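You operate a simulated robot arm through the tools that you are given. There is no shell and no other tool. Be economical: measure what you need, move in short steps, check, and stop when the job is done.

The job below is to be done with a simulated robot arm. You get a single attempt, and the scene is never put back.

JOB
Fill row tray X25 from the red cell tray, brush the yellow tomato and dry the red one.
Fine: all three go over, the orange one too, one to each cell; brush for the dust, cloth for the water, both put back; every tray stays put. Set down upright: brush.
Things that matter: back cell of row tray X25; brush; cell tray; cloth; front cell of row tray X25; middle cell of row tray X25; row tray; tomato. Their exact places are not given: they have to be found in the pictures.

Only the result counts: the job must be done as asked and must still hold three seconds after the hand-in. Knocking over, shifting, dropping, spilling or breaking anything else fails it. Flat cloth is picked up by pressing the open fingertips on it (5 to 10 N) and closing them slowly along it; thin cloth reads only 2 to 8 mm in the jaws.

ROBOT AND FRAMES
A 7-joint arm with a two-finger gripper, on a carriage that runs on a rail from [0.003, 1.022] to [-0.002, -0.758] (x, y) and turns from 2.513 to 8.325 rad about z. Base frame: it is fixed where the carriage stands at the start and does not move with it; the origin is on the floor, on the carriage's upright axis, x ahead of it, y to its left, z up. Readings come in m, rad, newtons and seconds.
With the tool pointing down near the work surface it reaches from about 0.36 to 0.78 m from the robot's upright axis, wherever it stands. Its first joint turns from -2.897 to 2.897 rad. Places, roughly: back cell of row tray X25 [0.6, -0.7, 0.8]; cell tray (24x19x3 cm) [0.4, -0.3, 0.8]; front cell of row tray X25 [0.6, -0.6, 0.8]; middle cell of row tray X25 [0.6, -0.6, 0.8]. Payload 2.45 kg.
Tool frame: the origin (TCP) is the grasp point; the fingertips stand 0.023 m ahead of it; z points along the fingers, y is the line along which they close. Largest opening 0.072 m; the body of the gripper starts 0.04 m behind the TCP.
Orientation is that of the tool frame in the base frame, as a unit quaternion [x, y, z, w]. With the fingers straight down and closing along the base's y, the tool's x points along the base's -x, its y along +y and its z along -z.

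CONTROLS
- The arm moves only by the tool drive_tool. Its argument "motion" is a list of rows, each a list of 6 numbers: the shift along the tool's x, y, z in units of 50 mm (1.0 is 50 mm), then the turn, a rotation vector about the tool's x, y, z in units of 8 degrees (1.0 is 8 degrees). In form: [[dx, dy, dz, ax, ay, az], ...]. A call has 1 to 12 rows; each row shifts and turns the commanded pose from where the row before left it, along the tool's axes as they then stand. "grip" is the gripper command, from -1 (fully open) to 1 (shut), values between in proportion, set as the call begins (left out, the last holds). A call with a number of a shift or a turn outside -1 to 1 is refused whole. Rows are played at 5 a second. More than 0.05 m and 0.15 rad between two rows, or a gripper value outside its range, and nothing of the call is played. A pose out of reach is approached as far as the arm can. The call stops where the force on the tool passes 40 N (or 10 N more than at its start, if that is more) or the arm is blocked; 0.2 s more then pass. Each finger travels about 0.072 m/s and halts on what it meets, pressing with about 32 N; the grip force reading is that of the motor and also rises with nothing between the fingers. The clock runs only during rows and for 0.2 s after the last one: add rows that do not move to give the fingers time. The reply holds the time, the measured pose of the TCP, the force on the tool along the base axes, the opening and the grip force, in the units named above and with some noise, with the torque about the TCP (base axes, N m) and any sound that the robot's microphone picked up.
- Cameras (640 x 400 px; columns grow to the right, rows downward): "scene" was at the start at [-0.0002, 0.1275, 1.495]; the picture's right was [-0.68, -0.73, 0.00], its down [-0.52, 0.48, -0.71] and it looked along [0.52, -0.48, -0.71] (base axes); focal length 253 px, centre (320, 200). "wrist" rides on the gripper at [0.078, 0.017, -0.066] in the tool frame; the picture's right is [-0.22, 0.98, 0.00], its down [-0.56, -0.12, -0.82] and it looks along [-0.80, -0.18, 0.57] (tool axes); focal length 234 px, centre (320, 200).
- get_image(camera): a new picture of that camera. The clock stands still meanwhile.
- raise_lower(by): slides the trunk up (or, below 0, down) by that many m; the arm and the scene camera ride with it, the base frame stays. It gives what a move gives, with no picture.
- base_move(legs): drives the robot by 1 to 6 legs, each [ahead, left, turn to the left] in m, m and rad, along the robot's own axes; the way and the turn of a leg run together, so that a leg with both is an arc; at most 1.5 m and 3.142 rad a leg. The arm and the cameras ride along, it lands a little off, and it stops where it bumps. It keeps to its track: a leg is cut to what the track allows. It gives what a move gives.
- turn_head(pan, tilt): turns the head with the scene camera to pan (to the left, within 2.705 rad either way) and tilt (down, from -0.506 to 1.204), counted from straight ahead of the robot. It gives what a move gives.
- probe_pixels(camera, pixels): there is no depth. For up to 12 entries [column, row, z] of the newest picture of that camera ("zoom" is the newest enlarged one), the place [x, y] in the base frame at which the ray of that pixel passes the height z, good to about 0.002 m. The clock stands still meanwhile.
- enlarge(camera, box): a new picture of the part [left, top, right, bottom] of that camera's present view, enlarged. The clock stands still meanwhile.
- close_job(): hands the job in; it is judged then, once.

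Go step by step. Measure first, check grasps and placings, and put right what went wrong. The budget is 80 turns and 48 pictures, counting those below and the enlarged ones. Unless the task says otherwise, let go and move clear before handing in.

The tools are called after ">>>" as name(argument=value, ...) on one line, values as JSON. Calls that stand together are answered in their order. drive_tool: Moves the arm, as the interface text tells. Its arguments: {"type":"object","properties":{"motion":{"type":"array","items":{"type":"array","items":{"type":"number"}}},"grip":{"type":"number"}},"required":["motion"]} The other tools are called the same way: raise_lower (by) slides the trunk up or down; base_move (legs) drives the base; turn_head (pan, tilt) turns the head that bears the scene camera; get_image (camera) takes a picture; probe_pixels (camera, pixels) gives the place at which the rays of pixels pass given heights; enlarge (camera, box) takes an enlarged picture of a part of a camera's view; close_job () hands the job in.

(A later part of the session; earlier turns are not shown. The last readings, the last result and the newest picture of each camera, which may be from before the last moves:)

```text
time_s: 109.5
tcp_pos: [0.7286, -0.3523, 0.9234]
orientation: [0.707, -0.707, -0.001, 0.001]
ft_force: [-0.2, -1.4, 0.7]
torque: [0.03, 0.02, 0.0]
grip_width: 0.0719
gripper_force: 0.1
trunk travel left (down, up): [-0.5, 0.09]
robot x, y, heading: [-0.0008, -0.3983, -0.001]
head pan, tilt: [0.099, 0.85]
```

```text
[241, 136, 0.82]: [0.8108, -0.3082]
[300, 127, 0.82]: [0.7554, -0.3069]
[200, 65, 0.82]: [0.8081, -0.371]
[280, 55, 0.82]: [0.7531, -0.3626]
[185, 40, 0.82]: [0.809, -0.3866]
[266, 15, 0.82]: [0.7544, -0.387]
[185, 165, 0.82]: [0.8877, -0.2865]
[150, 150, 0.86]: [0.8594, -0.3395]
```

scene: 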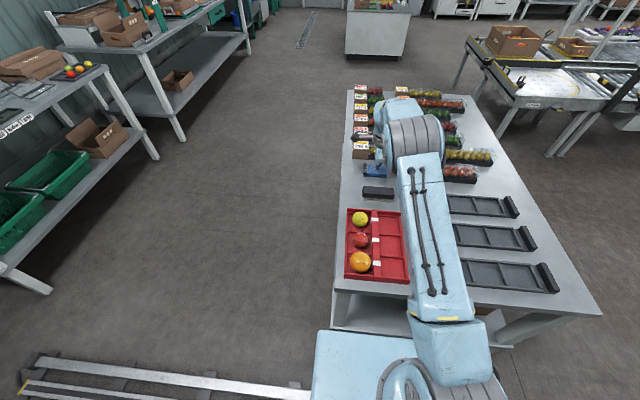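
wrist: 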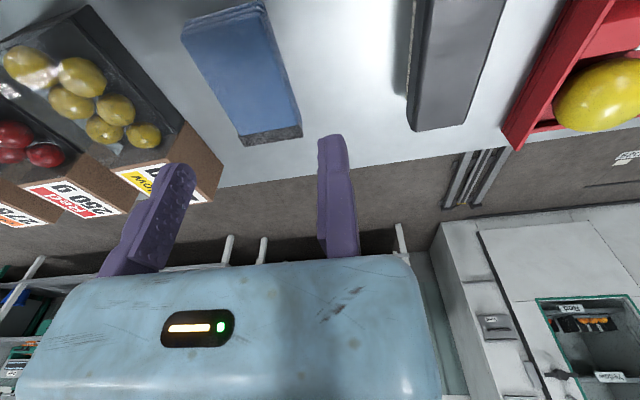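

The cloth now spans x 0.754–0.810 and y -0.31…-0.39. I'll set the fixed finger at x 0.747 and go down around it.

>>> drive_tool(motion=[[0, -0.37, 0, 0, 0, 0], [0, 0, 0.4, 0, 0, 0], [0, 0, 0.4, 0, 0, 0], [0, 0, 0.4, 0, 0, 0], [0, 0, 0.2, 0, 0, 0], [0, 0, 0.2, 0, 0, 0], [0, 0, 0.15, 0, 0, 0], [0, 0, 0.12, 0, 0, 0], [0, 0, 0, 0, 0, 0]])

>>> drive_tool(motion=[[0, 0, 0, 0, 0, 0], [0, 0, 0, 0, 0, 0], [0, 0, 0, 0, 0, 0], [0, 0, 0, 0, 0, 0]], grip=1)

```text
time_s: 111.5
tcp_pos: [0.7481, -0.3527, 0.8301]
orientation: [-0.707, 0.707, 0.001, -0.001]
ft_force: [-0.2, 0.7, -0.3]
torque: [0.02, -0.01, 0.01]
grip_width: 0.0722
gripper_force: 0.2
trunk travel left (down, up): [-0.5, 0.09]
robot x, y, heading: [-0.0004, -0.4032, -0.001]
head pan, tilt: [0.099, 0.85]
```

```text
time_s: 112.5
tcp_pos: [0.7486, -0.353, 0.8298]
orientation: [-0.707, 0.707, 0.0, -0.001]
ft_force: [0.4, 1.2, 1.3]
torque: [-0.07, -0.03, -0.01]
grip_width: 0.0564
gripper_force: 32.0
trunk travel left (down, up): [-0.5, 0.09]
robot x, y, heading: [-0.0032, -0.4, 0.001]
head pan, tilt: [0.099, 0.85]
```

Gripped by its sides at 56 mm with 32 N. Lifting slowly.

>>> drive_tool(motion=[[0, 0, -0.04, 0, 0, 0], [0, 0, -0.06, 0, 0, 0], [0, 0, -0.06, 0, 0, 0], [0, 0, -0.1, 0, 0, 0], [0, 0, -0.2, 0, 0, 0], [0, 0, 0, 0, 0, 0]])

>>> drive_tool(motion=[[0, 0, -0.3, 0, 0, 0], [0, 0, -0.4, 0, 0, 0], [0, 0, -0.4, 0, 0, 0], [0, 0, -0.4, 0, 0, 0], [0, 0, 0, 0, 0, 0]])

>>> get_image(camera="wrist")

```text
time_s: 113.9
tcp_pos: [0.7467, -0.353, 0.8546]
orientation: [-0.707, 0.707, 0.001, 0.0]
ft_force: [-0.1, 0.0, 0.3]
torque: [0.0, 0.03, -0.01]
grip_width: 0.057
gripper_force: 31.8
trunk travel left (down, up): [-0.5, 0.09]
robot x, y, heading: [-0.0034, -0.3978, -0.003]
head pan, tilt: [0.099, 0.85]
```

```text
time_s: 115.1
tcp_pos: [0.7473, -0.353, 0.9297]
orientation: [-0.707, 0.707, 0.001, 0.0]
ft_force: [-0.6, -0.7, -1.1]
torque: [-0.01, 0.0, 0.01]
grip_width: 0.0568
gripper_force: 31.8
trunk travel left (down, up): [-0.5, 0.09]
robot x, y, heading: [-0.0027, -0.4009, -0.001]
head pan, tilt: [0.099, 0.85]
```

```text
9 pictures are left
```

wrist: 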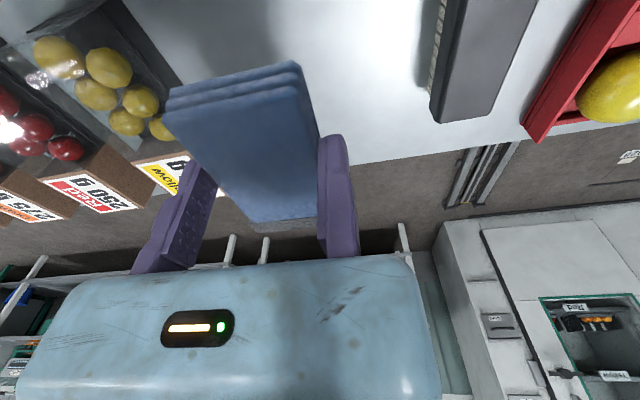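

The cloth is firmly held as a pad. Carrying it above the red tomato (≈(0.447,-0.287)).

>>> drive_tool(motion=[[-0.11, 0.5475, 0, 0, 0, 0], [-0.11, 0.5475, 0, 0, 0, 0], [-0.11, 0.5475, 0, 0, 0, 0], [-0.11, 0.5475, 0, 0, 0, 0], [-0.11, 0.5475, 0, 0, 0, 0], [-0.11, 0.5475, 0, 0, 0, 0], [-0.11, 0.5475, 0, 0, 0, 0], [-0.11, 0.5475, 0, 0, 0, 0], [-0.11, 0.5475, 0, 0, 0, 0], [-0.11, 0.5475, 0, 0, 0, 0], [-0.11, 0.5475, 0, 0, 0, 0], [-0.11, 0.5475, 0, 0, 0, 0]])

>>> drive_tool(motion=[[0, 0, 0.3, 0, 0, 0], [0, 0, 0.3, 0, 0, 0], [0, 0, 0.2, 0, 0, 0], [0, 0, 0.05, 0, 0, 0], [0, 0, 0, 0, 0, 0]])

>>> enlarge(camera="scene", box=[335, 200, 431, 280])

```text
time_s: 117.7
tcp_pos: [0.4189, -0.2857, 0.9287]
orientation: [0.707, -0.707, -0.001, 0.001]
ft_force: [0.2, 0.6, -0.9]
torque: [-0.02, 0.0, 0.03]
grip_width: 0.0568
gripper_force: 31.8
trunk travel left (down, up): [-0.5, 0.09]
robot x, y, heading: [-0.0042, -0.3982, 0.0]
head pan, tilt: [0.099, 0.85]
```

```text
time_s: 118.9
tcp_pos: [0.4187, -0.2874, 0.8856]
orientation: [0.707, -0.707, 0.0, 0.0]
ft_force: [0.2, 0.7, -1.1]
torque: [-0.01, 0.03, 0.01]
grip_width: 0.057
gripper_force: 31.8
trunk travel left (down, up): [-0.5, 0.09]
robot x, y, heading: [-0.0007, -0.4001, 0.005]
head pan, tilt: [0.099, 0.85]
```

```text
5.00 times, centred on (383, 240) of scene
```

zoom: 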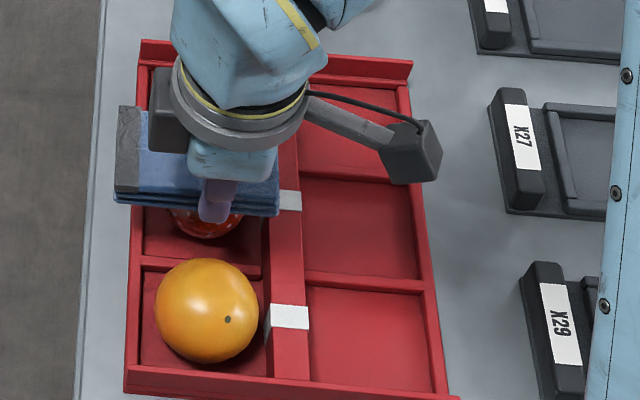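

The pad is right over the red tomato. Lowering in small steps to a light contact.

>>> drive_tool(motion=[[0, 0, 0.06, 0, 0, 0], [0, 0, 0, 0, 0, 0]])

>>> drive_tool(motion=[[0, 0, 0.04, 0, 0, 0], [0, 0, 0, 0, 0, 0]])

>>> drive_tool(motion=[[0, 0, 0.03, 0, 0, 0], [0, 0, 0, 0, 0, 0]])

```text
time_s: 119.5
tcp_pos: [0.4184, -0.2867, 0.8834]
orientation: [0.707, -0.707, -0.001, 0.001]
ft_force: [0.0, 0.4, -1.0]
torque: [-0.02, -0.01, 0.02]
grip_width: 0.0567
gripper_force: 31.8
trunk travel left (down, up): [-0.5, 0.09]
robot x, y, heading: [0.0003, -0.3976, 0.001]
head pan, tilt: [0.099, 0.85]
```

```text
time_s: 120.1
tcp_pos: [0.4185, -0.2861, 0.8818]
orientation: [0.708, -0.707, 0.0, 0.001]
ft_force: [-0.1, 0.7, -0.5]
torque: [-0.03, 0.02, 0.01]
grip_width: 0.0567
gripper_force: 31.7
trunk travel left (down, up): [-0.5, 0.09]
robot x, y, heading: [-0.0001, -0.3986, -0.002]
head pan, tilt: [0.099, 0.85]
```

```text
time_s: 120.7
tcp_pos: [0.4187, -0.2867, 0.8814]
orientation: [-0.707, 0.707, 0.001, -0.001]
ft_force: [0.0, -0.6, -0.4]
torque: [-0.03, 0.03, 0.02]
grip_width: 0.0571
gripper_force: 32.1
trunk travel left (down, up): [-0.5, 0.09]
robot x, y, heading: [-0.0018, -0.3978, -0.001]
head pan, tilt: [0.099, 0.85]
```

>>> drive_tool(motion=[[0, 0, 0.03, 0, 0, 0], [0, 0, 0, 0, 0, 0]])

>>> drive_tool(motion=[[0, 0, 0.03, 0, 0, 0], [0, 0, 0, 0, 0, 0]])

```text
time_s: 121.3
tcp_pos: [0.418, -0.2856, 0.8786]
orientation: [-0.707, 0.707, 0.0, 0.0]
ft_force: [-0.2, 0.0, 0.2]
torque: [-0.02, -0.01, -0.01]
grip_width: 0.057
gripper_force: 32.2
trunk travel left (down, up): [-0.5, 0.09]
robot x, y, heading: [0.0006, -0.3983, -0.0]
head pan, tilt: [0.099, 0.85]
```

```text
time_s: 121.9
tcp_pos: [0.418, -0.2865, 0.8776]
orientation: [0.708, -0.706, 0.0, 0.0]
ft_force: [-0.5, 0.2, 16.0]
torque: [-0.04, -0.4, -0.02]
grip_width: 0.0569
gripper_force: 31.9
trunk travel left (down, up): [-0.5, 0.09]
robot x, y, heading: [-0.0001, -0.396, 0.006]
head pan, tilt: [0.099, 0.85]
```

Contact at 16 N. Easing a little, then wiping back and forth along y.

>>> drive_tool(motion=[[0, 0, -0.012, 0, 0, 0], [0.15, 0, 0, 0, 0, 0], [0.15, 0, 0, 0, 0, 0], [0.15, 0, 0, 0, 0, 0]])

>>> drive_tool(motion=[[-0.2, 0, 0, 0, 0, 0], [-0.2, 0, 0, 0, 0, 0], [-0.2, 0, 0, 0, 0, 0], [-0.2, 0, 0, 0, 0, 0], [-0.1, 0, 0, 0, 0, 0]])

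>>> drive_tool(motion=[[0.2, 0, 0, 0, 0, 0], [0.2, 0, 0, 0, 0, 0], [0.2, 0, 0, 0, 0, 0], [0.2, 0, 0, 0, 0, 0]])

```text
time_s: 122.9
tcp_pos: [0.4178, -0.3097, 0.8784]
orientation: [-0.706, 0.708, 0.001, 0.001]
ft_force: [0.4, -1.8, 24.7]
torque: [0.16, -0.86, -0.06]
grip_width: 0.0568
gripper_force: 32.3
trunk travel left (down, up): [-0.5, 0.09]
robot x, y, heading: [-0.0022, -0.396, 0.001]
head pan, tilt: [0.099, 0.85]
```

```text
time_s: 124.1
tcp_pos: [0.418, -0.2642, 0.8791]
orientation: [-0.707, 0.708, 0.0, 0.0]
ft_force: [0.5, -1.1, 19.0]
torque: [-0.28, -0.62, -0.01]
grip_width: 0.057
gripper_force: 31.8
trunk travel left (down, up): [-0.5, 0.09]
robot x, y, heading: [-0.0019, -0.4008, 0.0]
head pan, tilt: [0.099, 0.85]
```

```text
time_s: 125.1
tcp_pos: [0.4176, -0.3053, 0.8782]
orientation: [-0.707, 0.707, -0.001, 0.0]
ft_force: [0.6, 0.4, 17.1]
torque: [0.18, -0.59, -0.01]
grip_width: 0.0569
gripper_force: 32.2
trunk travel left (down, up): [-0.5, 0.09]
robot x, y, heading: [0.0004, -0.3967, -0.001]
head pan, tilt: [0.099, 0.85]
```

>>> drive_tool(motion=[[-0.2, 0, -0.008, 0, 0, 0], [-0.2, 0, 0, 0, 0, 0], [-0.2, 0, 0, 0, 0, 0], [-0.2, 0, 0, 0, 0, 0], [0.2, 0, 0, 0, 0, 0], [0.2, 0, 0, 0, 0, 0], [0.2, 0, 0, 0, 0, 0], [-0.2, 0, 0, 0, 0, 0]])

>>> drive_tool(motion=[[0, 0, -0.2, 0, 0, 0], [0, 0, -0.4, 0, 0, 0], [0, 0, -0.4, 0, 0, 0], [0.11, -0.5475, 0, 0, 0, 0], [0.11, -0.5475, 0, 0, 0, 0], [0.11, -0.5475, 0, 0, 0, 0], [0.11, -0.5475, 0, 0, 0, 0], [0.11, -0.5475, 0, 0, 0, 0], [0, 0, 0, 0, 0, 0]])

>>> enlarge(camera="scene", box=[335, 160, 431, 280])

```text
time_s: 126.9
tcp_pos: [0.4182, -0.2854, 0.8783]
orientation: [0.707, -0.707, -0.001, 0.0]
ft_force: [0.0, -0.1, 0.1]
torque: [0.03, -0.01, 0.01]
grip_width: 0.0567
gripper_force: 32.3
trunk travel left (down, up): [-0.5, 0.09]
robot x, y, heading: [-0.0003, -0.3993, 0.0]
head pan, tilt: [0.099, 0.85]
```

```text
time_s: 128.9
tcp_pos: [0.5558, -0.3118, 0.9276]
orientation: [-0.707, 0.707, 0.001, -0.002]
ft_force: [-0.1, -0.9, -1.5]
torque: [-0.03, 0.04, 0.02]
grip_width: 0.0568
gripper_force: 32.0
trunk travel left (down, up): [-0.5, 0.09]
robot x, y, heading: [-0.0004, -0.4, -0.002]
head pan, tilt: [0.099, 0.85]
```

```text
3.33 times, centred on (383, 220) of scene
```

zoom: 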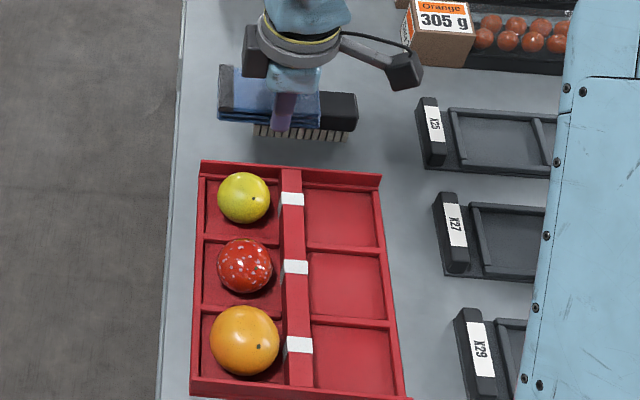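

The yellow one is clean; the red one still shows drops, though fainter. Going back for more wiping.

>>> drive_tool(motion=[[-0.11, 0.5475, 0, 0, 0, 0], [-0.11, 0.5475, 0, 0, 0, 0], [-0.11, 0.5475, 0, 0, 0, 0], [-0.11, 0.5475, 0, 0, 0, 0], [-0.11, 0.5475, 0, 0, 0, 0], [0, 0, 0.4, 0, 0, 0], [0, 0, 0.4, 0, 0, 0], [0, 0, 0.19, 0, 0, 0], [0, 0, 0, 0, 0, 0]])

>>> drive_tool(motion=[[0, 0, 0.02, 0, 0, 0], [0, 0, 0, 0, 0, 0]])

```text
time_s: 130.9
tcp_pos: [0.4188, -0.2831, 0.8787]
orientation: [-0.707, 0.707, 0.0, -0.001]
ft_force: [-0.4, 0.1, -0.7]
torque: [0.01, 0.01, -0.03]
grip_width: 0.0571
gripper_force: 31.6
trunk travel left (down, up): [-0.5, 0.09]
robot x, y, heading: [0.0006, -0.4041, -0.006]
head pan, tilt: [0.099, 0.85]
```

```text
time_s: 131.5
tcp_pos: [0.4175, -0.2845, 0.8777]
orientation: [0.707, -0.707, -0.001, 0.0]
ft_force: [0.4, -0.7, -1.0]
torque: [0.01, -0.01, 0.02]
grip_width: 0.0568
gripper_force: 31.9
trunk travel left (down, up): [-0.5, 0.09]
robot x, y, heading: [-0.0039, -0.3969, -0.001]
head pan, tilt: [0.099, 0.85]
```

>>> drive_tool(motion=[[0, 0, 0.02, 0, 0, 0], [0, 0, 0, 0, 0, 0]])

>>> drive_tool(motion=[[0, 0, 0.015, 0, 0, 0], [0, 0, 0, 0, 0, 0]])

```text
time_s: 132.1
tcp_pos: [0.4186, -0.2833, 0.8764]
orientation: [0.707, -0.707, -0.001, 0.001]
ft_force: [-0.4, 0.5, -0.8]
torque: [-0.02, 0.01, 0.0]
grip_width: 0.0569
gripper_force: 32.2
trunk travel left (down, up): [-0.5, 0.09]
robot x, y, heading: [-0.002, -0.3978, 0.004]
head pan, tilt: [0.099, 0.85]
```

```text
time_s: 132.7
tcp_pos: [0.4187, -0.2842, 0.8769]
orientation: [-0.707, 0.707, 0.001, -0.002]
ft_force: [0.2, 0.2, 1.1]
torque: [-0.02, 0.02, 0.03]
grip_width: 0.0567
gripper_force: 32.5
trunk travel left (down, up): [-0.5, 0.09]
robot x, y, heading: [-0.0001, -0.396, -0.004]
head pan, tilt: [0.099, 0.85]
```

Light touch reached; pressing about 0.7 mm more and stroking several times.

>>> drive_tool(motion=[[0.1, 0, 0.014, 0, 0, 0], [0.2, 0, 0, 0, 0, 0], [0.2, 0, 0, 0, 0, 0], [-0.25, 0, 0, 0, 0, 0], [-0.25, 0, 0, 0, 0, 0], [-0.25, 0, 0, 0, 0, 0], [-0.25, 0, 0, 0, 0, 0]])

>>> drive_tool(motion=[[0.25, 0, 0.006, 0, 0, 0], [0.25, 0, 0, 0, 0, 0], [0.25, 0, 0, 0, 0, 0], [0.25, 0, 0, 0, 0, 0]])

>>> drive_tool(motion=[[-0.25, 0, 0.006, 0, 0, 0], [-0.25, 0, 0, 0, 0, 0], [-0.25, 0, 0, 0, 0, 0], [-0.25, 0, 0, 0, 0, 0]])

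>>> drive_tool(motion=[[0.25, 0, 0.0, 0, 0, 0], [0.25, 0, 0, 0, 0, 0], [0.25, 0, 0, 0, 0, 0], [0.25, 0, 0, 0, 0, 0]])

>>> drive_tool(motion=[[-0.25, 0, 0.0, 0, 0, 0], [-0.25, 0, 0, 0, 0, 0], [-0.25, 0, 0, 0, 0, 0], [-0.25, 0, 0, 0, 0, 0], [0.25, 0, 0, 0, 0, 0], [0.25, 0, 0, 0, 0, 0]])

>>> enlarge(camera="scene", box=[335, 215, 415, 275])

```text
time_s: 134.3
tcp_pos: [0.4182, -0.2605, 0.8754]
orientation: [-0.707, 0.708, 0.001, -0.001]
ft_force: [-1.9, -1.5, 23.3]
torque: [-0.4, -0.8, -0.06]
grip_width: 0.0569
gripper_force: 31.9
trunk travel left (down, up): [-0.5, 0.09]
robot x, y, heading: [-0.0025, -0.4029, 0.002]
head pan, tilt: [0.099, 0.85]
```

```text
time_s: 135.3
tcp_pos: [0.4177, -0.3076, 0.8759]
orientation: [0.707, -0.707, 0.0, 0.0]
ft_force: [0.5, 2.6, 17.6]
torque: [0.13, -0.65, 0.07]
grip_width: 0.0566
gripper_force: 32.3
trunk travel left (down, up): [-0.5, 0.09]
robot x, y, heading: [-0.0012, -0.3982, -0.001]
head pan, tilt: [0.099, 0.85]
```

```text
time_s: 136.3
tcp_pos: [0.4189, -0.2572, 0.8739]
orientation: [0.707, -0.707, -0.001, 0.0]
ft_force: [0.3, 0.8, 20.7]
torque: [-0.36, -0.7, 0.01]
grip_width: 0.0568
gripper_force: 31.9
trunk travel left (down, up): [-0.5, 0.09]
robot x, y, heading: [0.0025, -0.4016, -0.0]
head pan, tilt: [0.099, 0.85]
```

```text
time_s: 137.3
tcp_pos: [0.4181, -0.3094, 0.8744]
orientation: [-0.707, 0.707, 0.002, -0.001]
ft_force: [0.0, 0.9, 0.1]
torque: [-0.03, 0.0, 0.01]
grip_width: 0.0568
gripper_force: 32.3
trunk travel left (down, up): [-0.5, 0.09]
robot x, y, heading: [-0.0015, -0.3994, -0.001]
head pan, tilt: [0.099, 0.85]
```

```text
time_s: 138.7
tcp_pos: [0.4195, -0.2845, 0.8738]
orientation: [0.707, -0.707, -0.001, 0.002]
ft_force: [0.1, 0.0, -0.6]
torque: [0.02, 0.01, -0.02]
grip_width: 0.057
gripper_force: 32.1
trunk travel left (down, up): [-0.5, 0.09]
robot x, y, heading: [-0.001, -0.3989, 0.003]
head pan, tilt: [0.099, 0.85]
```

```text
6.67 times, centred on (375, 245) of scene
```

zoom: 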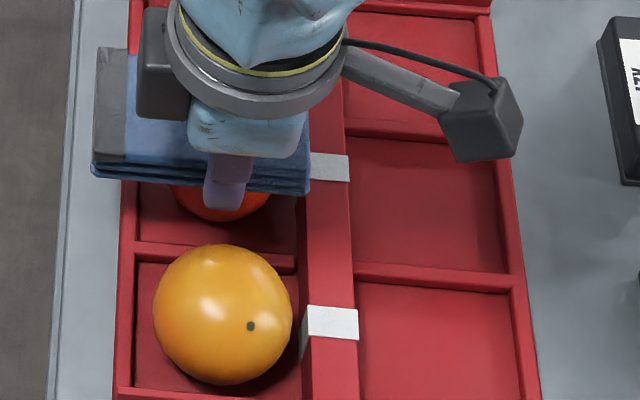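

The visible part of the red tomato no longer shows drops. Putting the cloth back at its original place (centre ≈(0.766,-0.353)).

>>> drive_tool(motion=[[0, 0, -0.3, 0, 0, 0], [0, 0, -0.4, 0, 0, 0], [0, 0, -0.4, 0, 0, 0], [0, 0, 0, 0, 0, 0]])

>>> drive_tool(motion=[[0.114, -0.5325, 0, 0, 0, 0], [0.114, -0.5325, 0, 0, 0, 0], [0.114, -0.5325, 0, 0, 0, 0], [0.114, -0.5325, 0, 0, 0, 0], [0.114, -0.5325, 0, 0, 0, 0], [0.114, -0.5325, 0, 0, 0, 0], [0.114, -0.5325, 0, 0, 0, 0], [0.114, -0.5325, 0, 0, 0, 0], [0.114, -0.5325, 0, 0, 0, 0], [0.114, -0.5325, 0, 0, 0, 0], [0.114, -0.5325, 0, 0, 0, 0], [0.114, -0.5325, 0, 0, 0, 0]])

>>> drive_tool(motion=[[0, 0, 0, 0, 0, 0], [0, 0, 0.4, 0, 0, 0], [0, 0, 0.4, 0, 0, 0], [0, 0, 0.4, 0, 0, 0], [0, 0, 0.4, 0, 0, 0], [0, 0, 0.2, 0, 0, 0], [0, 0, 0.1, 0, 0, 0], [0, 0, 0, 0, 0, 0]])

```text
time_s: 139.7
tcp_pos: [0.4199, -0.2839, 0.9298]
orientation: [-0.707, 0.707, 0.0, -0.001]
ft_force: [0.4, -0.5, -1.5]
torque: [0.02, 0.03, -0.03]
grip_width: 0.0568
gripper_force: 31.9
trunk travel left (down, up): [-0.5, 0.09]
robot x, y, heading: [-0.0008, -0.3999, 0.001]
head pan, tilt: [0.099, 0.85]
```

```text
time_s: 142.3
tcp_pos: [0.7374, -0.3523, 0.9279]
orientation: [-0.707, 0.707, 0.002, -0.002]
ft_force: [-0.6, -0.1, -0.1]
torque: [0.02, -0.03, 0.0]
grip_width: 0.0568
gripper_force: 32.3
trunk travel left (down, up): [-0.5, 0.09]
robot x, y, heading: [0.0003, -0.399, 0.001]
head pan, tilt: [0.099, 0.85]
```

```text
time_s: 144.1
tcp_pos: [0.7385, -0.3529, 0.8348]
orientation: [-0.707, 0.707, 0.0, 0.0]
ft_force: [-1.0, 0.9, -1.1]
torque: [0.01, 0.01, 0.01]
grip_width: 0.0569
gripper_force: 32.0
trunk travel left (down, up): [-0.5, 0.09]
robot x, y, heading: [0.0007, -0.3981, -0.002]
head pan, tilt: [0.099, 0.85]
```

>>> drive_tool(motion=[[0, 0, 0.06, 0, 0, 0], [0, 0, 0.04, 0, 0, 0], [0, 0, 0, 0, 0, 0]])

>>> drive_tool(motion=[[0, 0, 0.04, 0, 0, 0], [0, 0, 0, 0, 0, 0]])

>>> drive_tool(motion=[[0, 0, 0.03, 0, 0, 0], [0, 0, 0, 0, 0, 0]])

```text
time_s: 144.9
tcp_pos: [0.7367, -0.3528, 0.8287]
orientation: [0.707, -0.707, -0.001, 0.001]
ft_force: [-0.3, 0.7, -0.7]
torque: [-0.02, 0.01, -0.02]
grip_width: 0.0568
gripper_force: 32.0
trunk travel left (down, up): [-0.5, 0.09]
robot x, y, heading: [0.0045, -0.4004, -0.001]
head pan, tilt: [0.099, 0.85]
```

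```text
time_s: 145.5
tcp_pos: [0.7376, -0.3519, 0.8271]
orientation: [-0.706, 0.708, 0.001, -0.001]
ft_force: [-0.4, 0.7, -0.3]
torque: [-0.03, 0.0, 0.01]
grip_width: 0.0568
gripper_force: 32.6
trunk travel left (down, up): [-0.5, 0.09]
robot x, y, heading: [0.0013, -0.3983, 0.002]
head pan, tilt: [0.099, 0.85]
```

```text
time_s: 146.1
tcp_pos: [0.7375, -0.3528, 0.8251]
orientation: [0.707, -0.707, -0.002, 0.0]
ft_force: [0.1, -0.1, -0.7]
torque: [0.01, 0.0, 0.03]
grip_width: 0.0567
gripper_force: 32.5
trunk travel left (down, up): [-0.5, 0.09]
robot x, y, heading: [-0.0027, -0.4032, 0.001]
head pan, tilt: [0.099, 0.85]
```

>>> drive_tool(motion=[[0, 0, 0.02, 0, 0, 0], [0, 0, 0, 0, 0, 0]])

>>> drive_tool(motion=[[0, 0, 0, 0, 0, 0], [0, 0, 0, 0, 0, 0], [0, 0, 0, 0, 0, 0], [0, 0.06, 0, 0, 0, 0], [0, 0, -0.2, 0, 0, 0], [0, 0, -0.5, 0, 0, 0], [0, 0, -0.7, 0, 0, 0], [0, 0, -0.6, 0, 0, 0], [0, 0, 0, 0, 0, 0]], grip=-1)

```text
time_s: 146.7
tcp_pos: [0.7369, -0.3515, 0.8251]
orientation: [0.707, -0.707, 0.0, 0.0]
ft_force: [-1.2, 0.4, 4.3]
torque: [-0.2, -0.08, -0.05]
grip_width: 0.0569
gripper_force: 32.2
trunk travel left (down, up): [-0.5, 0.09]
robot x, y, heading: [-0.0, -0.3999, -0.001]
head pan, tilt: [0.099, 0.85]
```

```text
time_s: 148.7
tcp_pos: [0.7352, -0.3525, 0.9247]
orientation: [-0.707, 0.707, 0.0, -0.001]
ft_force: [-0.1, -0.9, -1.0]
torque: [-0.01, -0.02, 0.03]
grip_width: 0.0721
gripper_force: 0.0
trunk travel left (down, up): [-0.5, 0.09]
robot x, y, heading: [-0.0058, -0.4025, -0.005]
head pan, tilt: [0.099, 0.85]
```

Cloth and brush are released. Checking the scene once: tomatoes, cloth and brush.

>>> enlarge(camera="scene", box=[335, 160, 431, 280])

```text
3.33 times, centred on (383, 220) of scene
```

zoom: 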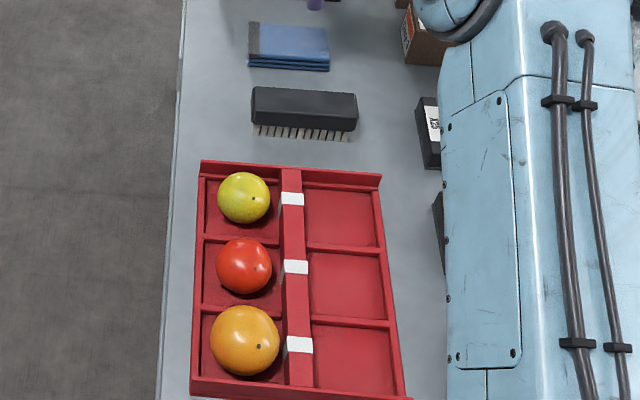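

The red tomato is dry and the cloth and brush are back. Measuring the tomato centres and cell edges now, plus a close look at the yellow one's surface.

>>> probe_pixels(camera="zoom", pixels=[[243.5, 197.5, 0.826], [217, 197.5, 0.826], [270, 197.5, 0.826], [243.5, 265.5, 0.826], [216, 265.5, 0.826], [271, 265.5, 0.826], [244.5, 341, 0.834], [210, 341, 0.834], [279, 341, 0.834], [243, 239, 0.815], [243, 306, 0.815], [281, 230, 0.825]])

>>> enlarge(camera="scene", box=[344, 205, 384, 230])

```text
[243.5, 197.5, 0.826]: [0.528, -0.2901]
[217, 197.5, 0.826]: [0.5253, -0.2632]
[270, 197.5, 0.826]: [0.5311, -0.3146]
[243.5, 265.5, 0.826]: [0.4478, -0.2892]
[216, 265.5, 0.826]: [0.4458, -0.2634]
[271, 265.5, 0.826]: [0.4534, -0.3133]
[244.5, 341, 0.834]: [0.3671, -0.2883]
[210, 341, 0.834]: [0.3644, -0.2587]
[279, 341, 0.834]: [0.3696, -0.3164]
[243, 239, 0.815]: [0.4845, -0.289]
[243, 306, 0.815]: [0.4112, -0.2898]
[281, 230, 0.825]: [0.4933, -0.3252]
```

```text
16.00 times, centred on (364, 218) of scene
5 turns are left
```

zoom: 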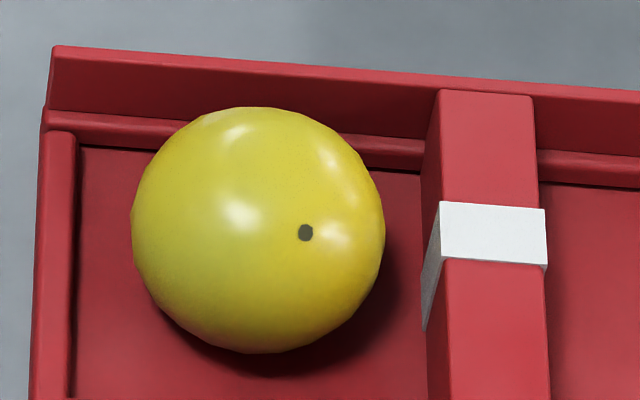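

Only 5 turns are left, so I'll batch calls. The yellow tomato is clean. With the tool at 45° I'll grip it above the tray rims, carry it to the back cell of X25, release and check.

>>> drive_tool(motion=[[-0.28, 0.625, 0, 0, 0, 0], [-0.28, 0.625, 0, 0, 0, 0], [-0.28, 0.625, 0, 0, 0, 0], [-0.28, 0.625, 0, 0, 0, 0], [-0.28, 0.625, 0, 0, 0, 0], [-0.28, 0.627, 0, 0, 0, 0], [0, 0, 0, 0, 0, 0]], grip=-0.667)

>>> drive_tool(motion=[[0, 0, 0, 0, 0, 0.9375], [0, 0, 0, 0, 0, 0.9375], [0, 0, 0, 0, 0, 0.9375], [0, 0, 0, 0, 0, 0.9375], [0, 0, 0, 0, 0, 0.9375], [0, 0, 0, 0, 0, 0.9375], [0, 0, 0, 0, 0, 0.9375], [0, 0, 0, 0, 0, 0.9375], [0, 0, 0, 0, 0, 0.9375], [0, 0, 0, 0, 0, 0.9375], [0, 0, 0, 0, 0, 0.9375], [0, 0, 0, 0, 0, 0.9375]])

>>> drive_tool(motion=[[0, 0, 0, 0, 0, 0.9375], [0, 0, 0, 0, 0, 0.9375], [0, 0, 0, 0, 0, 0.9375], [0, 0, 0, 0, 0, 0.9375], [0, 0, 0, 0, 0, 0.9375], [0, 0, 0, 0, 0, 0.9375], [0, 0, 0, 0, 0, 0]])

>>> drive_tool(motion=[[0, 0, 0.4, 0, 0, 0], [0, 0, 0.4, 0, 0, 0], [0, 0, 0.3, 0, 0, 0], [0, 0, 0.2, 0, 0, 0], [0, 0, 0.154, 0, 0, 0], [0, 0, 0, 0, 0, 0]])

>>> drive_tool(motion=[[0, 0, 0, 0, 0, 0], [0, 0, 0, 0, 0, 0], [0, 0, 0, 0, 0, 0], [0, 0, 0, 0, 0, 0]], grip=1)

>>> drive_tool(motion=[[0, 0, -0.06, 0, 0, 0], [0, 0, -0.06, 0, 0, 0], [0, 0, -0.06, 0, 0, 0], [0, 0, -0.15, 0, 0, 0], [0, 0, -0.3, 0, 0, 0], [0, 0, -0.4, 0, 0, 0], [0, 0, -0.4, 0, 0, 0], [0, 0, 0, 0, 0, 0]])

>>> drive_tool(motion=[[-0.4065, -0.2427, 0, 0, 0, 0], [-0.4065, -0.2427, 0, 0, 0, 0], [-0.4065, -0.2427, 0, 0, 0, 0], [-0.4065, -0.2427, 0, 0, 0, 0], [-0.4065, -0.2427, 0, 0, 0, 0], [-0.4065, -0.2427, 0, 0, 0, 0], [-0.4065, -0.2427, 0, 0, 0, 0], [-0.4065, -0.2427, 0, 0, 0, 0], [-0.4065, -0.2427, 0, 0, 0, 0], [-0.4065, -0.2427, 0, 0, 0, 0]])

>>> drive_tool(motion=[[-0.4065, -0.2427, 0, 0, 0, 0], [-0.4065, -0.2427, 0, 0, 0, 0], [-0.4065, -0.2427, 0, 0, 0, 0], [-0.4065, -0.2427, 0, 0, 0, 0], [-0.4065, -0.2427, 0, 0, 0, 0], [-0.4065, -0.2427, 0, 0, 0, 0], [-0.4065, -0.2427, 0, 0, 0, 0], [-0.4065, -0.2427, 0, 0, 0, 0], [-0.4065, -0.2427, 0, 0, 0, 0], [-0.4065, -0.2427, 0, 0, 0, 0], [0, 0, 0, 0, 0, 0]])

>>> drive_tool(motion=[[0, 0, 0.4, 0, 0, 0], [0, 0, 0.4, 0, 0, 0], [0, 0, 0.3, 0, 0, 0], [0, 0, 0.2, 0, 0, 0], [0, 0, 0.11, 0, 0, 0], [0, 0, 0, 0, 0, 0], [0, 0, 0, 0, 0, 0]])

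>>> drive_tool(motion=[[0, 0, 0, 0, 0, 0], [0, 0, 0, 0, 0, 0], [0, 0.06, 0, 0, 0, 0], [0, 0, 0, 0, 0, 0], [0, 0, -0.2, 0, 0, 0], [0, 0, -0.5, 0, 0, 0], [0, 0, -0.7, 0, 0, 0], [0, 0, 0, 0, 0, 0]], grip=-0.8)

>>> get_image(camera="wrist")

>>> enlarge(camera="scene", box=[340, 170, 540, 290])

```text
time_s: 150.3
tcp_pos: [0.5473, -0.2691, 0.9251]
orientation: [0.707, -0.707, -0.001, 0.001]
ft_force: [-0.6, -0.3, -0.5]
torque: [-0.03, -0.02, 0.03]
grip_width: 0.0599
gripper_force: 0.1
trunk travel left (down, up): [-0.5, 0.09]
robot x, y, heading: [0.0026, -0.4, -0.004]
head pan, tilt: [0.099, 0.85]
```

```text
time_s: 152.9
tcp_pos: [0.5484, -0.2681, 0.9254]
orientation: [0.002, 1.0, -0.001, -0.001]
ft_force: [0.4, 0.4, 0.4]
torque: [-0.02, 0.02, 0.03]
grip_width: 0.0601
gripper_force: 0.0
trunk travel left (down, up): [-0.5, 0.09]
robot x, y, heading: [-0.0041, -0.4023, -0.001]
head pan, tilt: [0.099, 0.85]
```

```text
time_s: 154.5
tcp_pos: [0.5472, -0.269, 0.9253]
orientation: [0.383, 0.924, -0.001, -0.001]
ft_force: [0.0, 0.4, -0.3]
torque: [-0.02, -0.03, -0.02]
grip_width: 0.0601
gripper_force: 0.1
trunk travel left (down, up): [-0.5, 0.09]
robot x, y, heading: [-0.0016, -0.3994, -0.002]
head pan, tilt: [0.099, 0.85]
```

```text
time_s: 155.9
tcp_pos: [0.5472, -0.2683, 0.8509]
orientation: [0.382, 0.924, 0.0, -0.001]
ft_force: [-0.6, 0.6, -0.9]
torque: [0.04, 0.01, 0.04]
grip_width: 0.06
gripper_force: 0.1
trunk travel left (down, up): [-0.5, 0.09]
robot x, y, heading: [-0.0031, -0.402, 0.004]
head pan, tilt: [0.099, 0.85]
```

```text
time_s: 156.9
tcp_pos: [0.547, -0.2692, 0.853]
orientation: [0.383, 0.924, 0.0, 0.0]
ft_force: [0.1, 1.0, 0.0]
torque: [-0.04, 0.01, 0.0]
grip_width: 0.0504
gripper_force: 15.9
trunk travel left (down, up): [-0.5, 0.09]
robot x, y, heading: [-0.0033, -0.3972, 0.001]
head pan, tilt: [0.099, 0.85]
```

```text
time_s: 158.7
tcp_pos: [0.5459, -0.2671, 0.9245]
orientation: [0.382, 0.924, -0.001, -0.001]
ft_force: [-0.8, 0.1, 0.1]
torque: [0.03, 0.01, 0.01]
grip_width: 0.0
gripper_force: 15.9
trunk travel left (down, up): [-0.5, 0.09]
robot x, y, heading: [-0.0, -0.4008, -0.001]
head pan, tilt: [0.099, 0.85]
```

```text
time_s: 160.9
tcp_pos: [0.6053, -0.4983, 0.9236]
orientation: [0.383, 0.924, -0.001, -0.001]
ft_force: [0.3, 0.1, 0.4]
torque: [0.01, 0.01, 0.01]
grip_width: 0.0
gripper_force: 16.2
trunk travel left (down, up): [-0.5, 0.09]
robot x, y, heading: [-0.0025, -0.3978, 0.001]
head pan, tilt: [0.099, 0.85]
```

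```text
time_s: 163.3
tcp_pos: [0.6631, -0.7272, 0.9222]
orientation: [0.382, 0.924, -0.001, 0.0]
ft_force: [0.1, -0.1, -0.5]
torque: [0.0, -0.02, -0.02]
grip_width: 0.0001
gripper_force: 16.6
trunk travel left (down, up): [-0.5, 0.09]
robot x, y, heading: [0.0009, -0.3975, -0.003]
head pan, tilt: [0.099, 0.85]
```

```text
time_s: 164.9
tcp_pos: [0.6626, -0.7266, 0.8533]
orientation: [0.383, 0.924, -0.001, -0.001]
ft_force: [-0.2, 0.2, 0.9]
torque: [-0.01, -0.01, -0.01]
grip_width: 0.0
gripper_force: 15.7
trunk travel left (down, up): [-0.5, 0.09]
robot x, y, heading: [0.001, -0.4006, 0.002]
head pan, tilt: [0.099, 0.85]
```

```text
time_s: 166.7
tcp_pos: [0.6651, -0.7254, 0.9233]
orientation: [0.383, 0.924, 0.0, -0.002]
ft_force: [-0.7, -0.8, -0.5]
torque: [0.03, 0.02, -0.02]
grip_width: 0.0646
gripper_force: 0.1
trunk travel left (down, up): [-0.5, 0.09]
robot x, y, heading: [-0.003, -0.398, -0.002]
head pan, tilt: [0.099, 0.85]
```

```text
3 pictures are left
```

wrist: 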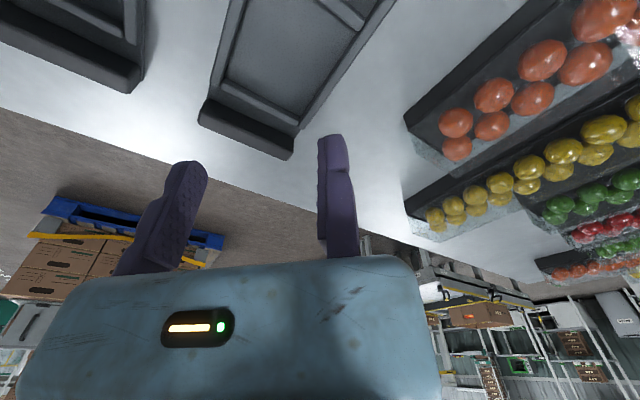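

```text
3.20 times, centred on (440, 230) of scene
4 turns are left
```

zoom: 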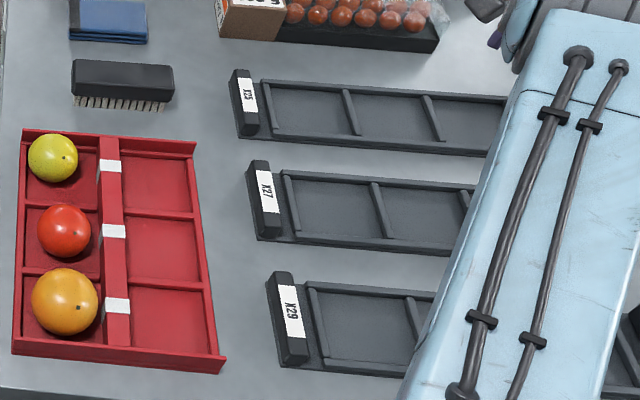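

It closed on the yellow tomato at 50 mm but too high, so it slipped; the tomato now sits toward the far-left of its cell (≈(0.538,-0.279)). I'll regrip it lower, closing along y, then do the red one closing along x.

>>> drive_tool(motion=[[0, 0, 0, 0, 0, -0.9375], [0, 0, 0, 0, 0, -0.9375], [0, 0, 0, 0, 0, -0.9375], [0, 0, 0, 0, 0, -0.9375], [0, 0, 0, 0, 0, -0.9375], [0, 0, 0, 0, 0, -0.9375], [0, 0, 0, 0, 0, 0]], grip=-0.667)

>>> drive_tool(motion=[[0.2127, 0.794, 0, 0, 0, 0], [0.2127, 0.794, 0, 0, 0, 0], [0.2127, 0.794, 0, 0, 0, 0], [0.2127, 0.794, 0, 0, 0, 0], [0.2127, 0.794, 0, 0, 0, 0], [0.2127, 0.794, 0, 0, 0, 0], [0.2127, 0.794, 0, 0, 0, 0], [0.2127, 0.794, 0, 0, 0, 0], [0.2127, 0.794, 0, 0, 0, 0], [0.2127, 0.794, 0, 0, 0, 0], [0.2127, 0.794, 0, 0, 0, 0], [0.2127, 0.794, 0, 0, 0, 0]])

>>> drive_tool(motion=[[0, 0, 0, 0, 0, 0], [0, 0, 0.4, 0, 0, 0], [0, 0, 0.4, 0, 0, 0], [0, 0, 0.4, 0, 0, 0], [0, 0, 0.3, 0, 0, 0], [0, 0, 0.206, 0, 0, 0], [0, 0, 0, 0, 0, 0]])

>>> drive_tool(motion=[[0, 0, 0, 0, 0, 0], [0, 0, 0, 0, 0, 0], [0, 0, 0, 0, 0, 0], [0, 0, 0, 0, 0, 0], [0, 0, 0, 0, 0, 0]], grip=1)

>>> drive_tool(motion=[[0, 0, -0.06, 0, 0, 0], [0, 0, -0.06, 0, 0, 0], [0, 0, -0.06, 0, 0, 0], [0, 0, -0.06, 0, 0, 0], [0, 0, -0.1, 0, 0, 0], [0, 0, -0.2, 0, 0, 0], [0, 0, -0.3, 0, 0, 0], [0, 0, -0.4, 0, 0, 0], [0, 0, -0.4, 0, 0, 0], [0, 0, 0, 0, 0, 0]])

>>> drive_tool(motion=[[-0.0892, -0.3921, 0, 0, 0, 0], [-0.0892, -0.3921, 0, 0, 0, 0], [-0.0892, -0.3921, 0, 0, 0, 0], [-0.0892, -0.3921, 0, 0, 0, 0], [-0.0892, -0.3921, 0, 0, 0, 0], [-0.0892, -0.3921, 0, 0, 0, 0], [-0.0892, -0.3921, 0, 0, 0, 0], [-0.0892, -0.3921, 0, 0, 0, 0], [-0.0892, -0.3921, 0, 0, 0, 0], [-0.0892, -0.3921, 0, 0, 0, 0], [-0.0892, -0.3921, 0, 0, 0, 0], [-0.0892, -0.3921, 0, 0, 0, 0]])

>>> drive_tool(motion=[[-0.0892, -0.3921, 0, 0, 0, 0], [-0.0892, -0.3921, 0, 0, 0, 0], [-0.0892, -0.3921, 0, 0, 0, 0], [-0.0892, -0.3921, 0, 0, 0, 0], [-0.0892, -0.3921, 0, 0, 0, 0], [-0.0892, -0.3921, 0, 0, 0, 0], [-0.0892, -0.3921, 0, 0, 0, 0], [-0.0892, -0.3921, 0, 0, 0, 0], [-0.0892, -0.3921, 0, 0, 0, 0], [-0.0892, -0.3921, 0, 0, 0, 0], [-0.0892, -0.3921, 0, 0, 0, 0], [-0.0892, -0.3921, 0, 0, 0, 0]])

>>> drive_tool(motion=[[0, 0, 0, 0, 0, 0], [0, 0, 0.4, 0, 0, 0], [0, 0, 0.4, 0, 0, 0], [0, 0, 0.4, 0, 0, 0], [0, 0, 0.3, 0, 0, 0], [0, 0, 0.1, 0, 0, 0], [0, 0, 0, 0, 0, 0], [0, 0, 0, 0, 0, 0]])

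>>> drive_tool(motion=[[0, 0, 0, 0, 0, 0], [0, 0, 0, 0, 0, 0], [0, 0.06, 0, 0, 0, 0], [0, 0, 0, 0, 0, 0], [0, 0, -0.2, 0, 0, 0], [0, 0, -0.5, 0, 0, 0], [0, 0, -0.7, 0, 0, 0], [0, 0, 0, 0, 0, 0]], grip=-0.611)

>>> drive_tool(motion=[[0, 0, 0, 0, 0, 0.9375], [0, 0, 0, 0, 0, 0.9375], [0, 0, 0, 0, 0, 0.9375], [0, 0, 0, 0, 0, 0.9375], [0, 0, 0, 0, 0, 0.9375], [0, 0, 0, 0, 0, 0.9375], [0, 0, 0, 0, 0, 0.9375], [0, 0, 0, 0, 0, 0.9375], [0, 0, 0, 0, 0, 0.9375], [0, 0, 0, 0, 0, 0.9375], [0, 0, 0, 0, 0, 0.9375], [0, 0, 0, 0, 0, 0.9375]], grip=-0.667)

>>> drive_tool(motion=[[0.7138, -0.278, 0, 0, 0, 0], [0.7138, -0.278, 0, 0, 0, 0], [0.7138, -0.278, 0, 0, 0, 0], [0.7138, -0.278, 0, 0, 0, 0], [0.7138, -0.278, 0, 0, 0, 0], [0.7138, -0.278, 0, 0, 0, 0], [0.7138, -0.278, 0, 0, 0, 0], [0.7138, -0.278, 0, 0, 0, 0], [0.7138, -0.278, 0, 0, 0, 0], [0.7138, -0.278, 0, 0, 0, 0], [0.7138, -0.278, 0, 0, 0, 0], [0.7138, -0.278, 0, 0, 0, 0]])

>>> drive_tool(motion=[[0, 0, 0, 0, 0, 0], [0, 0, 0.4, 0, 0, 0], [0, 0, 0.4, 0, 0, 0], [0, 0, 0.3, 0, 0, 0], [0, 0, 0.2, 0, 0, 0], [0, 0, 0.12, 0, 0, 0], [0, 0, 0, 0, 0, 0]])

>>> drive_tool(motion=[[0, 0, 0, 0, 0, 0], [0, 0, 0, 0, 0, 0], [0, 0, 0, 0, 0, 0], [0, 0, 0, 0, 0, 0], [0, 0, 0, 0, 0, 0]], grip=1)

>>> drive_tool(motion=[[0, 0, -0.06, 0, 0, 0], [0, 0, -0.06, 0, 0, 0], [0, 0, -0.06, 0, 0, 0], [0, 0, -0.06, 0, 0, 0], [0, 0, -0.1, 0, 0, 0], [0, 0, -0.2, 0, 0, 0], [0, 0, -0.3, 0, 0, 0], [0, 0, -0.4, 0, 0, 0], [0, 0, -0.4, 0, 0, 0], [0, 0, 0, 0, 0, 0]])

>>> drive_tool(motion=[[-0.366, 0.1925, 0, 0, 0, 0], [-0.366, 0.1925, 0, 0, 0, 0], [-0.366, 0.1925, 0, 0, 0, 0], [-0.366, 0.1925, 0, 0, 0, 0], [-0.366, 0.1925, 0, 0, 0, 0], [-0.366, 0.1925, 0, 0, 0, 0], [-0.366, 0.1925, 0, 0, 0, 0], [-0.366, 0.1925, 0, 0, 0, 0], [-0.366, 0.1925, 0, 0, 0, 0], [-0.366, 0.1925, 0, 0, 0, 0]])

>>> drive_tool(motion=[[-0.366, 0.1925, 0, 0, 0, 0], [-0.366, 0.1925, 0, 0, 0, 0], [-0.366, 0.1925, 0, 0, 0, 0], [-0.366, 0.1925, 0, 0, 0, 0], [-0.366, 0.1925, 0, 0, 0, 0], [-0.366, 0.1925, 0, 0, 0, 0], [-0.366, 0.1925, 0, 0, 0, 0], [-0.366, 0.1925, 0, 0, 0, 0], [-0.366, 0.1925, 0, 0, 0, 0], [-0.366, 0.1925, 0, 0, 0, 0], [0, 0, 0, 0, 0, 0]])

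>>> drive_tool(motion=[[0, 0, 0.4, 0, 0, 0], [0, 0, 0.4, 0, 0, 0], [0, 0, 0.4, 0, 0, 0], [0, 0, 0.3, 0, 0, 0], [0, 0, 0.1, 0, 0, 0], [0, 0, 0, 0, 0, 0], [0, 0, 0, 0, 0, 0]])

>>> drive_tool(motion=[[0, 0, 0, 0, 0, 0], [0, 0, 0, 0, 0, 0], [0, 0.06, 0, 0, 0, 0], [0, 0, 0, 0, 0, 0], [0, 0, -0.2, 0, 0, 0], [0, 0, -0.5, 0, 0, 0], [0, 0, -0.7, 0, 0, 0], [0, 0, 0, 0, 0, 0]], grip=-0.611)

>>> enlarge(camera="scene", box=[340, 170, 540, 290])

```text
time_s: 168.3
tcp_pos: [0.6652, -0.7252, 0.9224]
orientation: [-0.001, 1.0, 0.0, -0.001]
ft_force: [0.2, -1.6, -0.7]
torque: [0.03, 0.02, -0.02]
grip_width: 0.0601
gripper_force: 0.2
trunk travel left (down, up): [-0.5, 0.09]
robot x, y, heading: [-0.0001, -0.4018, -0.001]
head pan, tilt: [0.099, 0.85]
```

```text
time_s: 170.9
tcp_pos: [0.5377, -0.2468, 0.9237]
orientation: [0.001, 1.0, 0.001, 0.0]
ft_force: [0.2, 0.5, -0.9]
torque: [-0.02, 0.01, -0.02]
grip_width: 0.0602
gripper_force: 0.1
trunk travel left (down, up): [-0.5, 0.09]
robot x, y, heading: [-0.0035, -0.4013, -0.001]
head pan, tilt: [0.099, 0.85]
```

```text
time_s: 172.5
tcp_pos: [0.5375, -0.2481, 0.8371]
orientation: [0.0, 1.0, 0.001, 0.0]
ft_force: [0.5, -0.6, 0.5]
torque: [-0.01, -0.02, -0.02]
grip_width: 0.0598
gripper_force: 0.1
trunk travel left (down, up): [-0.5, 0.09]
robot x, y, heading: [-0.0015, -0.3954, 0.0]
head pan, tilt: [0.099, 0.85]
```

```text
time_s: 173.7
tcp_pos: [0.5368, -0.2482, 0.8384]
orientation: [0.0, 1.0, 0.001, 0.0]
ft_force: [-0.5, -0.5, -0.8]
torque: [0.0, 0.01, 0.02]
grip_width: 0.0502
gripper_force: 15.8
trunk travel left (down, up): [-0.5, 0.09]
robot x, y, heading: [0.0008, -0.396, 0.003]
head pan, tilt: [0.099, 0.85]
```

```text
time_s: 175.9
tcp_pos: [0.538, -0.2487, 0.9204]
orientation: [0.0, 1.0, 0.0, -0.001]
ft_force: [0.7, -0.2, -0.1]
torque: [0.02, -0.01, 0.02]
grip_width: 0.0499
gripper_force: 16.4
trunk travel left (down, up): [-0.5, 0.09]
robot x, y, heading: [-0.0041, -0.3996, -0.002]
head pan, tilt: [0.099, 0.85]
```

```text
time_s: 178.5
tcp_pos: [0.5927, -0.4825, 0.9184]
orientation: [0.0, 1.0, 0.0, -0.001]
ft_force: [-0.1, -1.2, -0.9]
torque: [0.0, 0.0, 0.01]
grip_width: 0.05
gripper_force: 16.0
trunk travel left (down, up): [-0.5, 0.09]
robot x, y, heading: [-0.0029, -0.4008, 0.003]
head pan, tilt: [0.099, 0.85]
```

```text
time_s: 181.1
tcp_pos: [0.6443, -0.7192, 0.9193]
orientation: [0.0, 1.0, 0.0, -0.001]
ft_force: [0.1, -0.6, -0.2]
torque: [0.02, -0.01, 0.01]
grip_width: 0.05
gripper_force: 16.3
trunk travel left (down, up): [-0.5, 0.09]
robot x, y, heading: [0.0013, -0.3977, -0.003]
head pan, tilt: [0.099, 0.85]
```

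```text
time_s: 182.9
tcp_pos: [0.6459, -0.7194, 0.8388]
orientation: [0.0, 1.0, 0.0, 0.0]
ft_force: [-0.5, 0.2, -1.3]
torque: [0.04, 0.0, 0.0]
grip_width: 0.05
gripper_force: 16.0
trunk travel left (down, up): [-0.5, 0.09]
robot x, y, heading: [0.0014, -0.3998, -0.003]
head pan, tilt: [0.099, 0.85]
```

```text
time_s: 184.7
tcp_pos: [0.6466, -0.7157, 0.9107]
orientation: [0.0, 1.0, 0.0, 0.0]
ft_force: [0.1, -0.1, 0.3]
torque: [0.0, -0.04, -0.03]
grip_width: 0.058
gripper_force: 0.1
trunk travel left (down, up): [-0.5, 0.09]
robot x, y, heading: [0.0003, -0.3977, -0.001]
head pan, tilt: [0.099, 0.85]
```

```text
time_s: 187.3
tcp_pos: [0.6453, -0.7155, 0.9091]
orientation: [0.709, 0.705, 0.0, -0.001]
ft_force: [0.5, -0.1, -0.2]
torque: [0.0, 0.01, 0.02]
grip_width: 0.0599
gripper_force: 0.1
trunk travel left (down, up): [-0.5, 0.09]
robot x, y, heading: [0.0006, -0.397, 0.002]
head pan, tilt: [0.099, 0.85]
```

```text
time_s: 189.9
tcp_pos: [0.4797, -0.2867, 0.9098]
orientation: [0.708, 0.706, 0.0, -0.001]
ft_force: [-0.1, -0.1, 0.1]
torque: [-0.03, -0.02, -0.01]
grip_width: 0.06
gripper_force: 0.1
trunk travel left (down, up): [-0.5, 0.09]
robot x, y, heading: [-0.0025, -0.3988, 0.004]
head pan, tilt: [0.099, 0.85]
```

```text
time_s: 191.5
tcp_pos: [0.4795, -0.2885, 0.8384]
orientation: [0.707, 0.707, -0.001, -0.001]
ft_force: [-0.5, -0.4, 0.4]
torque: [-0.01, -0.01, 0.0]
grip_width: 0.06
gripper_force: 0.1
trunk travel left (down, up): [-0.5, 0.09]
robot x, y, heading: [0.0012, -0.3984, 0.003]
head pan, tilt: [0.099, 0.85]
```

```text
time_s: 192.7
tcp_pos: [0.4796, -0.2876, 0.8389]
orientation: [0.707, 0.707, -0.001, -0.001]
ft_force: [0.6, -1.3, 0.8]
torque: [0.02, 0.01, 0.0]
grip_width: 0.0511
gripper_force: 16.1
trunk travel left (down, up): [-0.5, 0.09]
robot x, y, heading: [-0.0024, -0.3981, -0.003]
head pan, tilt: [0.099, 0.85]
```

```text
time_s: 194.9
tcp_pos: [0.4786, -0.2864, 0.9218]
orientation: [0.707, 0.707, -0.001, -0.001]
ft_force: [0.0, -0.3, 0.1]
torque: [0.0, -0.01, -0.03]
grip_width: 0.0509
gripper_force: 16.0
trunk travel left (down, up): [-0.5, 0.09]
robot x, y, heading: [-0.0032, -0.3953, 0.002]
head pan, tilt: [0.099, 0.85]
```

```text
time_s: 197.1
tcp_pos: [0.5752, -0.4704, 0.9207]
orientation: [0.707, 0.708, -0.001, 0.0]
ft_force: [-0.3, -0.3, -0.2]
torque: [-0.02, -0.01, -0.02]
grip_width: 0.0512
gripper_force: 15.9
trunk travel left (down, up): [-0.5, 0.09]
robot x, y, heading: [-0.0036, -0.4008, 0.001]
head pan, tilt: [0.099, 0.85]
```

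```text
time_s: 199.5
tcp_pos: [0.6707, -0.6539, 0.9199]
orientation: [0.707, 0.708, -0.001, 0.0]
ft_force: [-0.2, -0.7, 0.1]
torque: [-0.02, 0.01, -0.01]
grip_width: 0.051
gripper_force: 15.6
trunk travel left (down, up): [-0.5, 0.09]
robot x, y, heading: [-0.0024, -0.3942, 0.007]
head pan, tilt: [0.099, 0.85]
```

```text
time_s: 201.1
tcp_pos: [0.67, -0.6543, 0.8404]
orientation: [0.707, 0.707, -0.001, -0.001]
ft_force: [-0.9, 0.2, -0.9]
torque: [-0.02, 0.01, -0.01]
grip_width: 0.0511
gripper_force: 15.6
trunk travel left (down, up): [-0.5, 0.09]
robot x, y, heading: [-0.0013, -0.4028, 0.002]
head pan, tilt: [0.099, 0.85]
```

```text
time_s: 202.9
tcp_pos: [0.6744, -0.6528, 0.9107]
orientation: [0.708, 0.706, -0.001, 0.0]
ft_force: [0.1, -0.1, 0.0]
torque: [-0.03, -0.01, -0.01]
grip_width: 0.0579
gripper_force: 0.1
trunk travel left (down, up): [-0.5, 0.09]
robot x, y, heading: [-0.0023, -0.3966, 0.004]
head pan, tilt: [0.099, 0.85]
```

```text
3.20 times, centred on (440, 230) of scene
3 turns are left
```

zoom: 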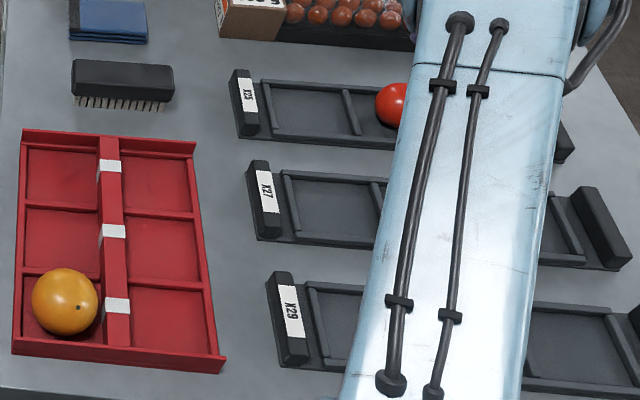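

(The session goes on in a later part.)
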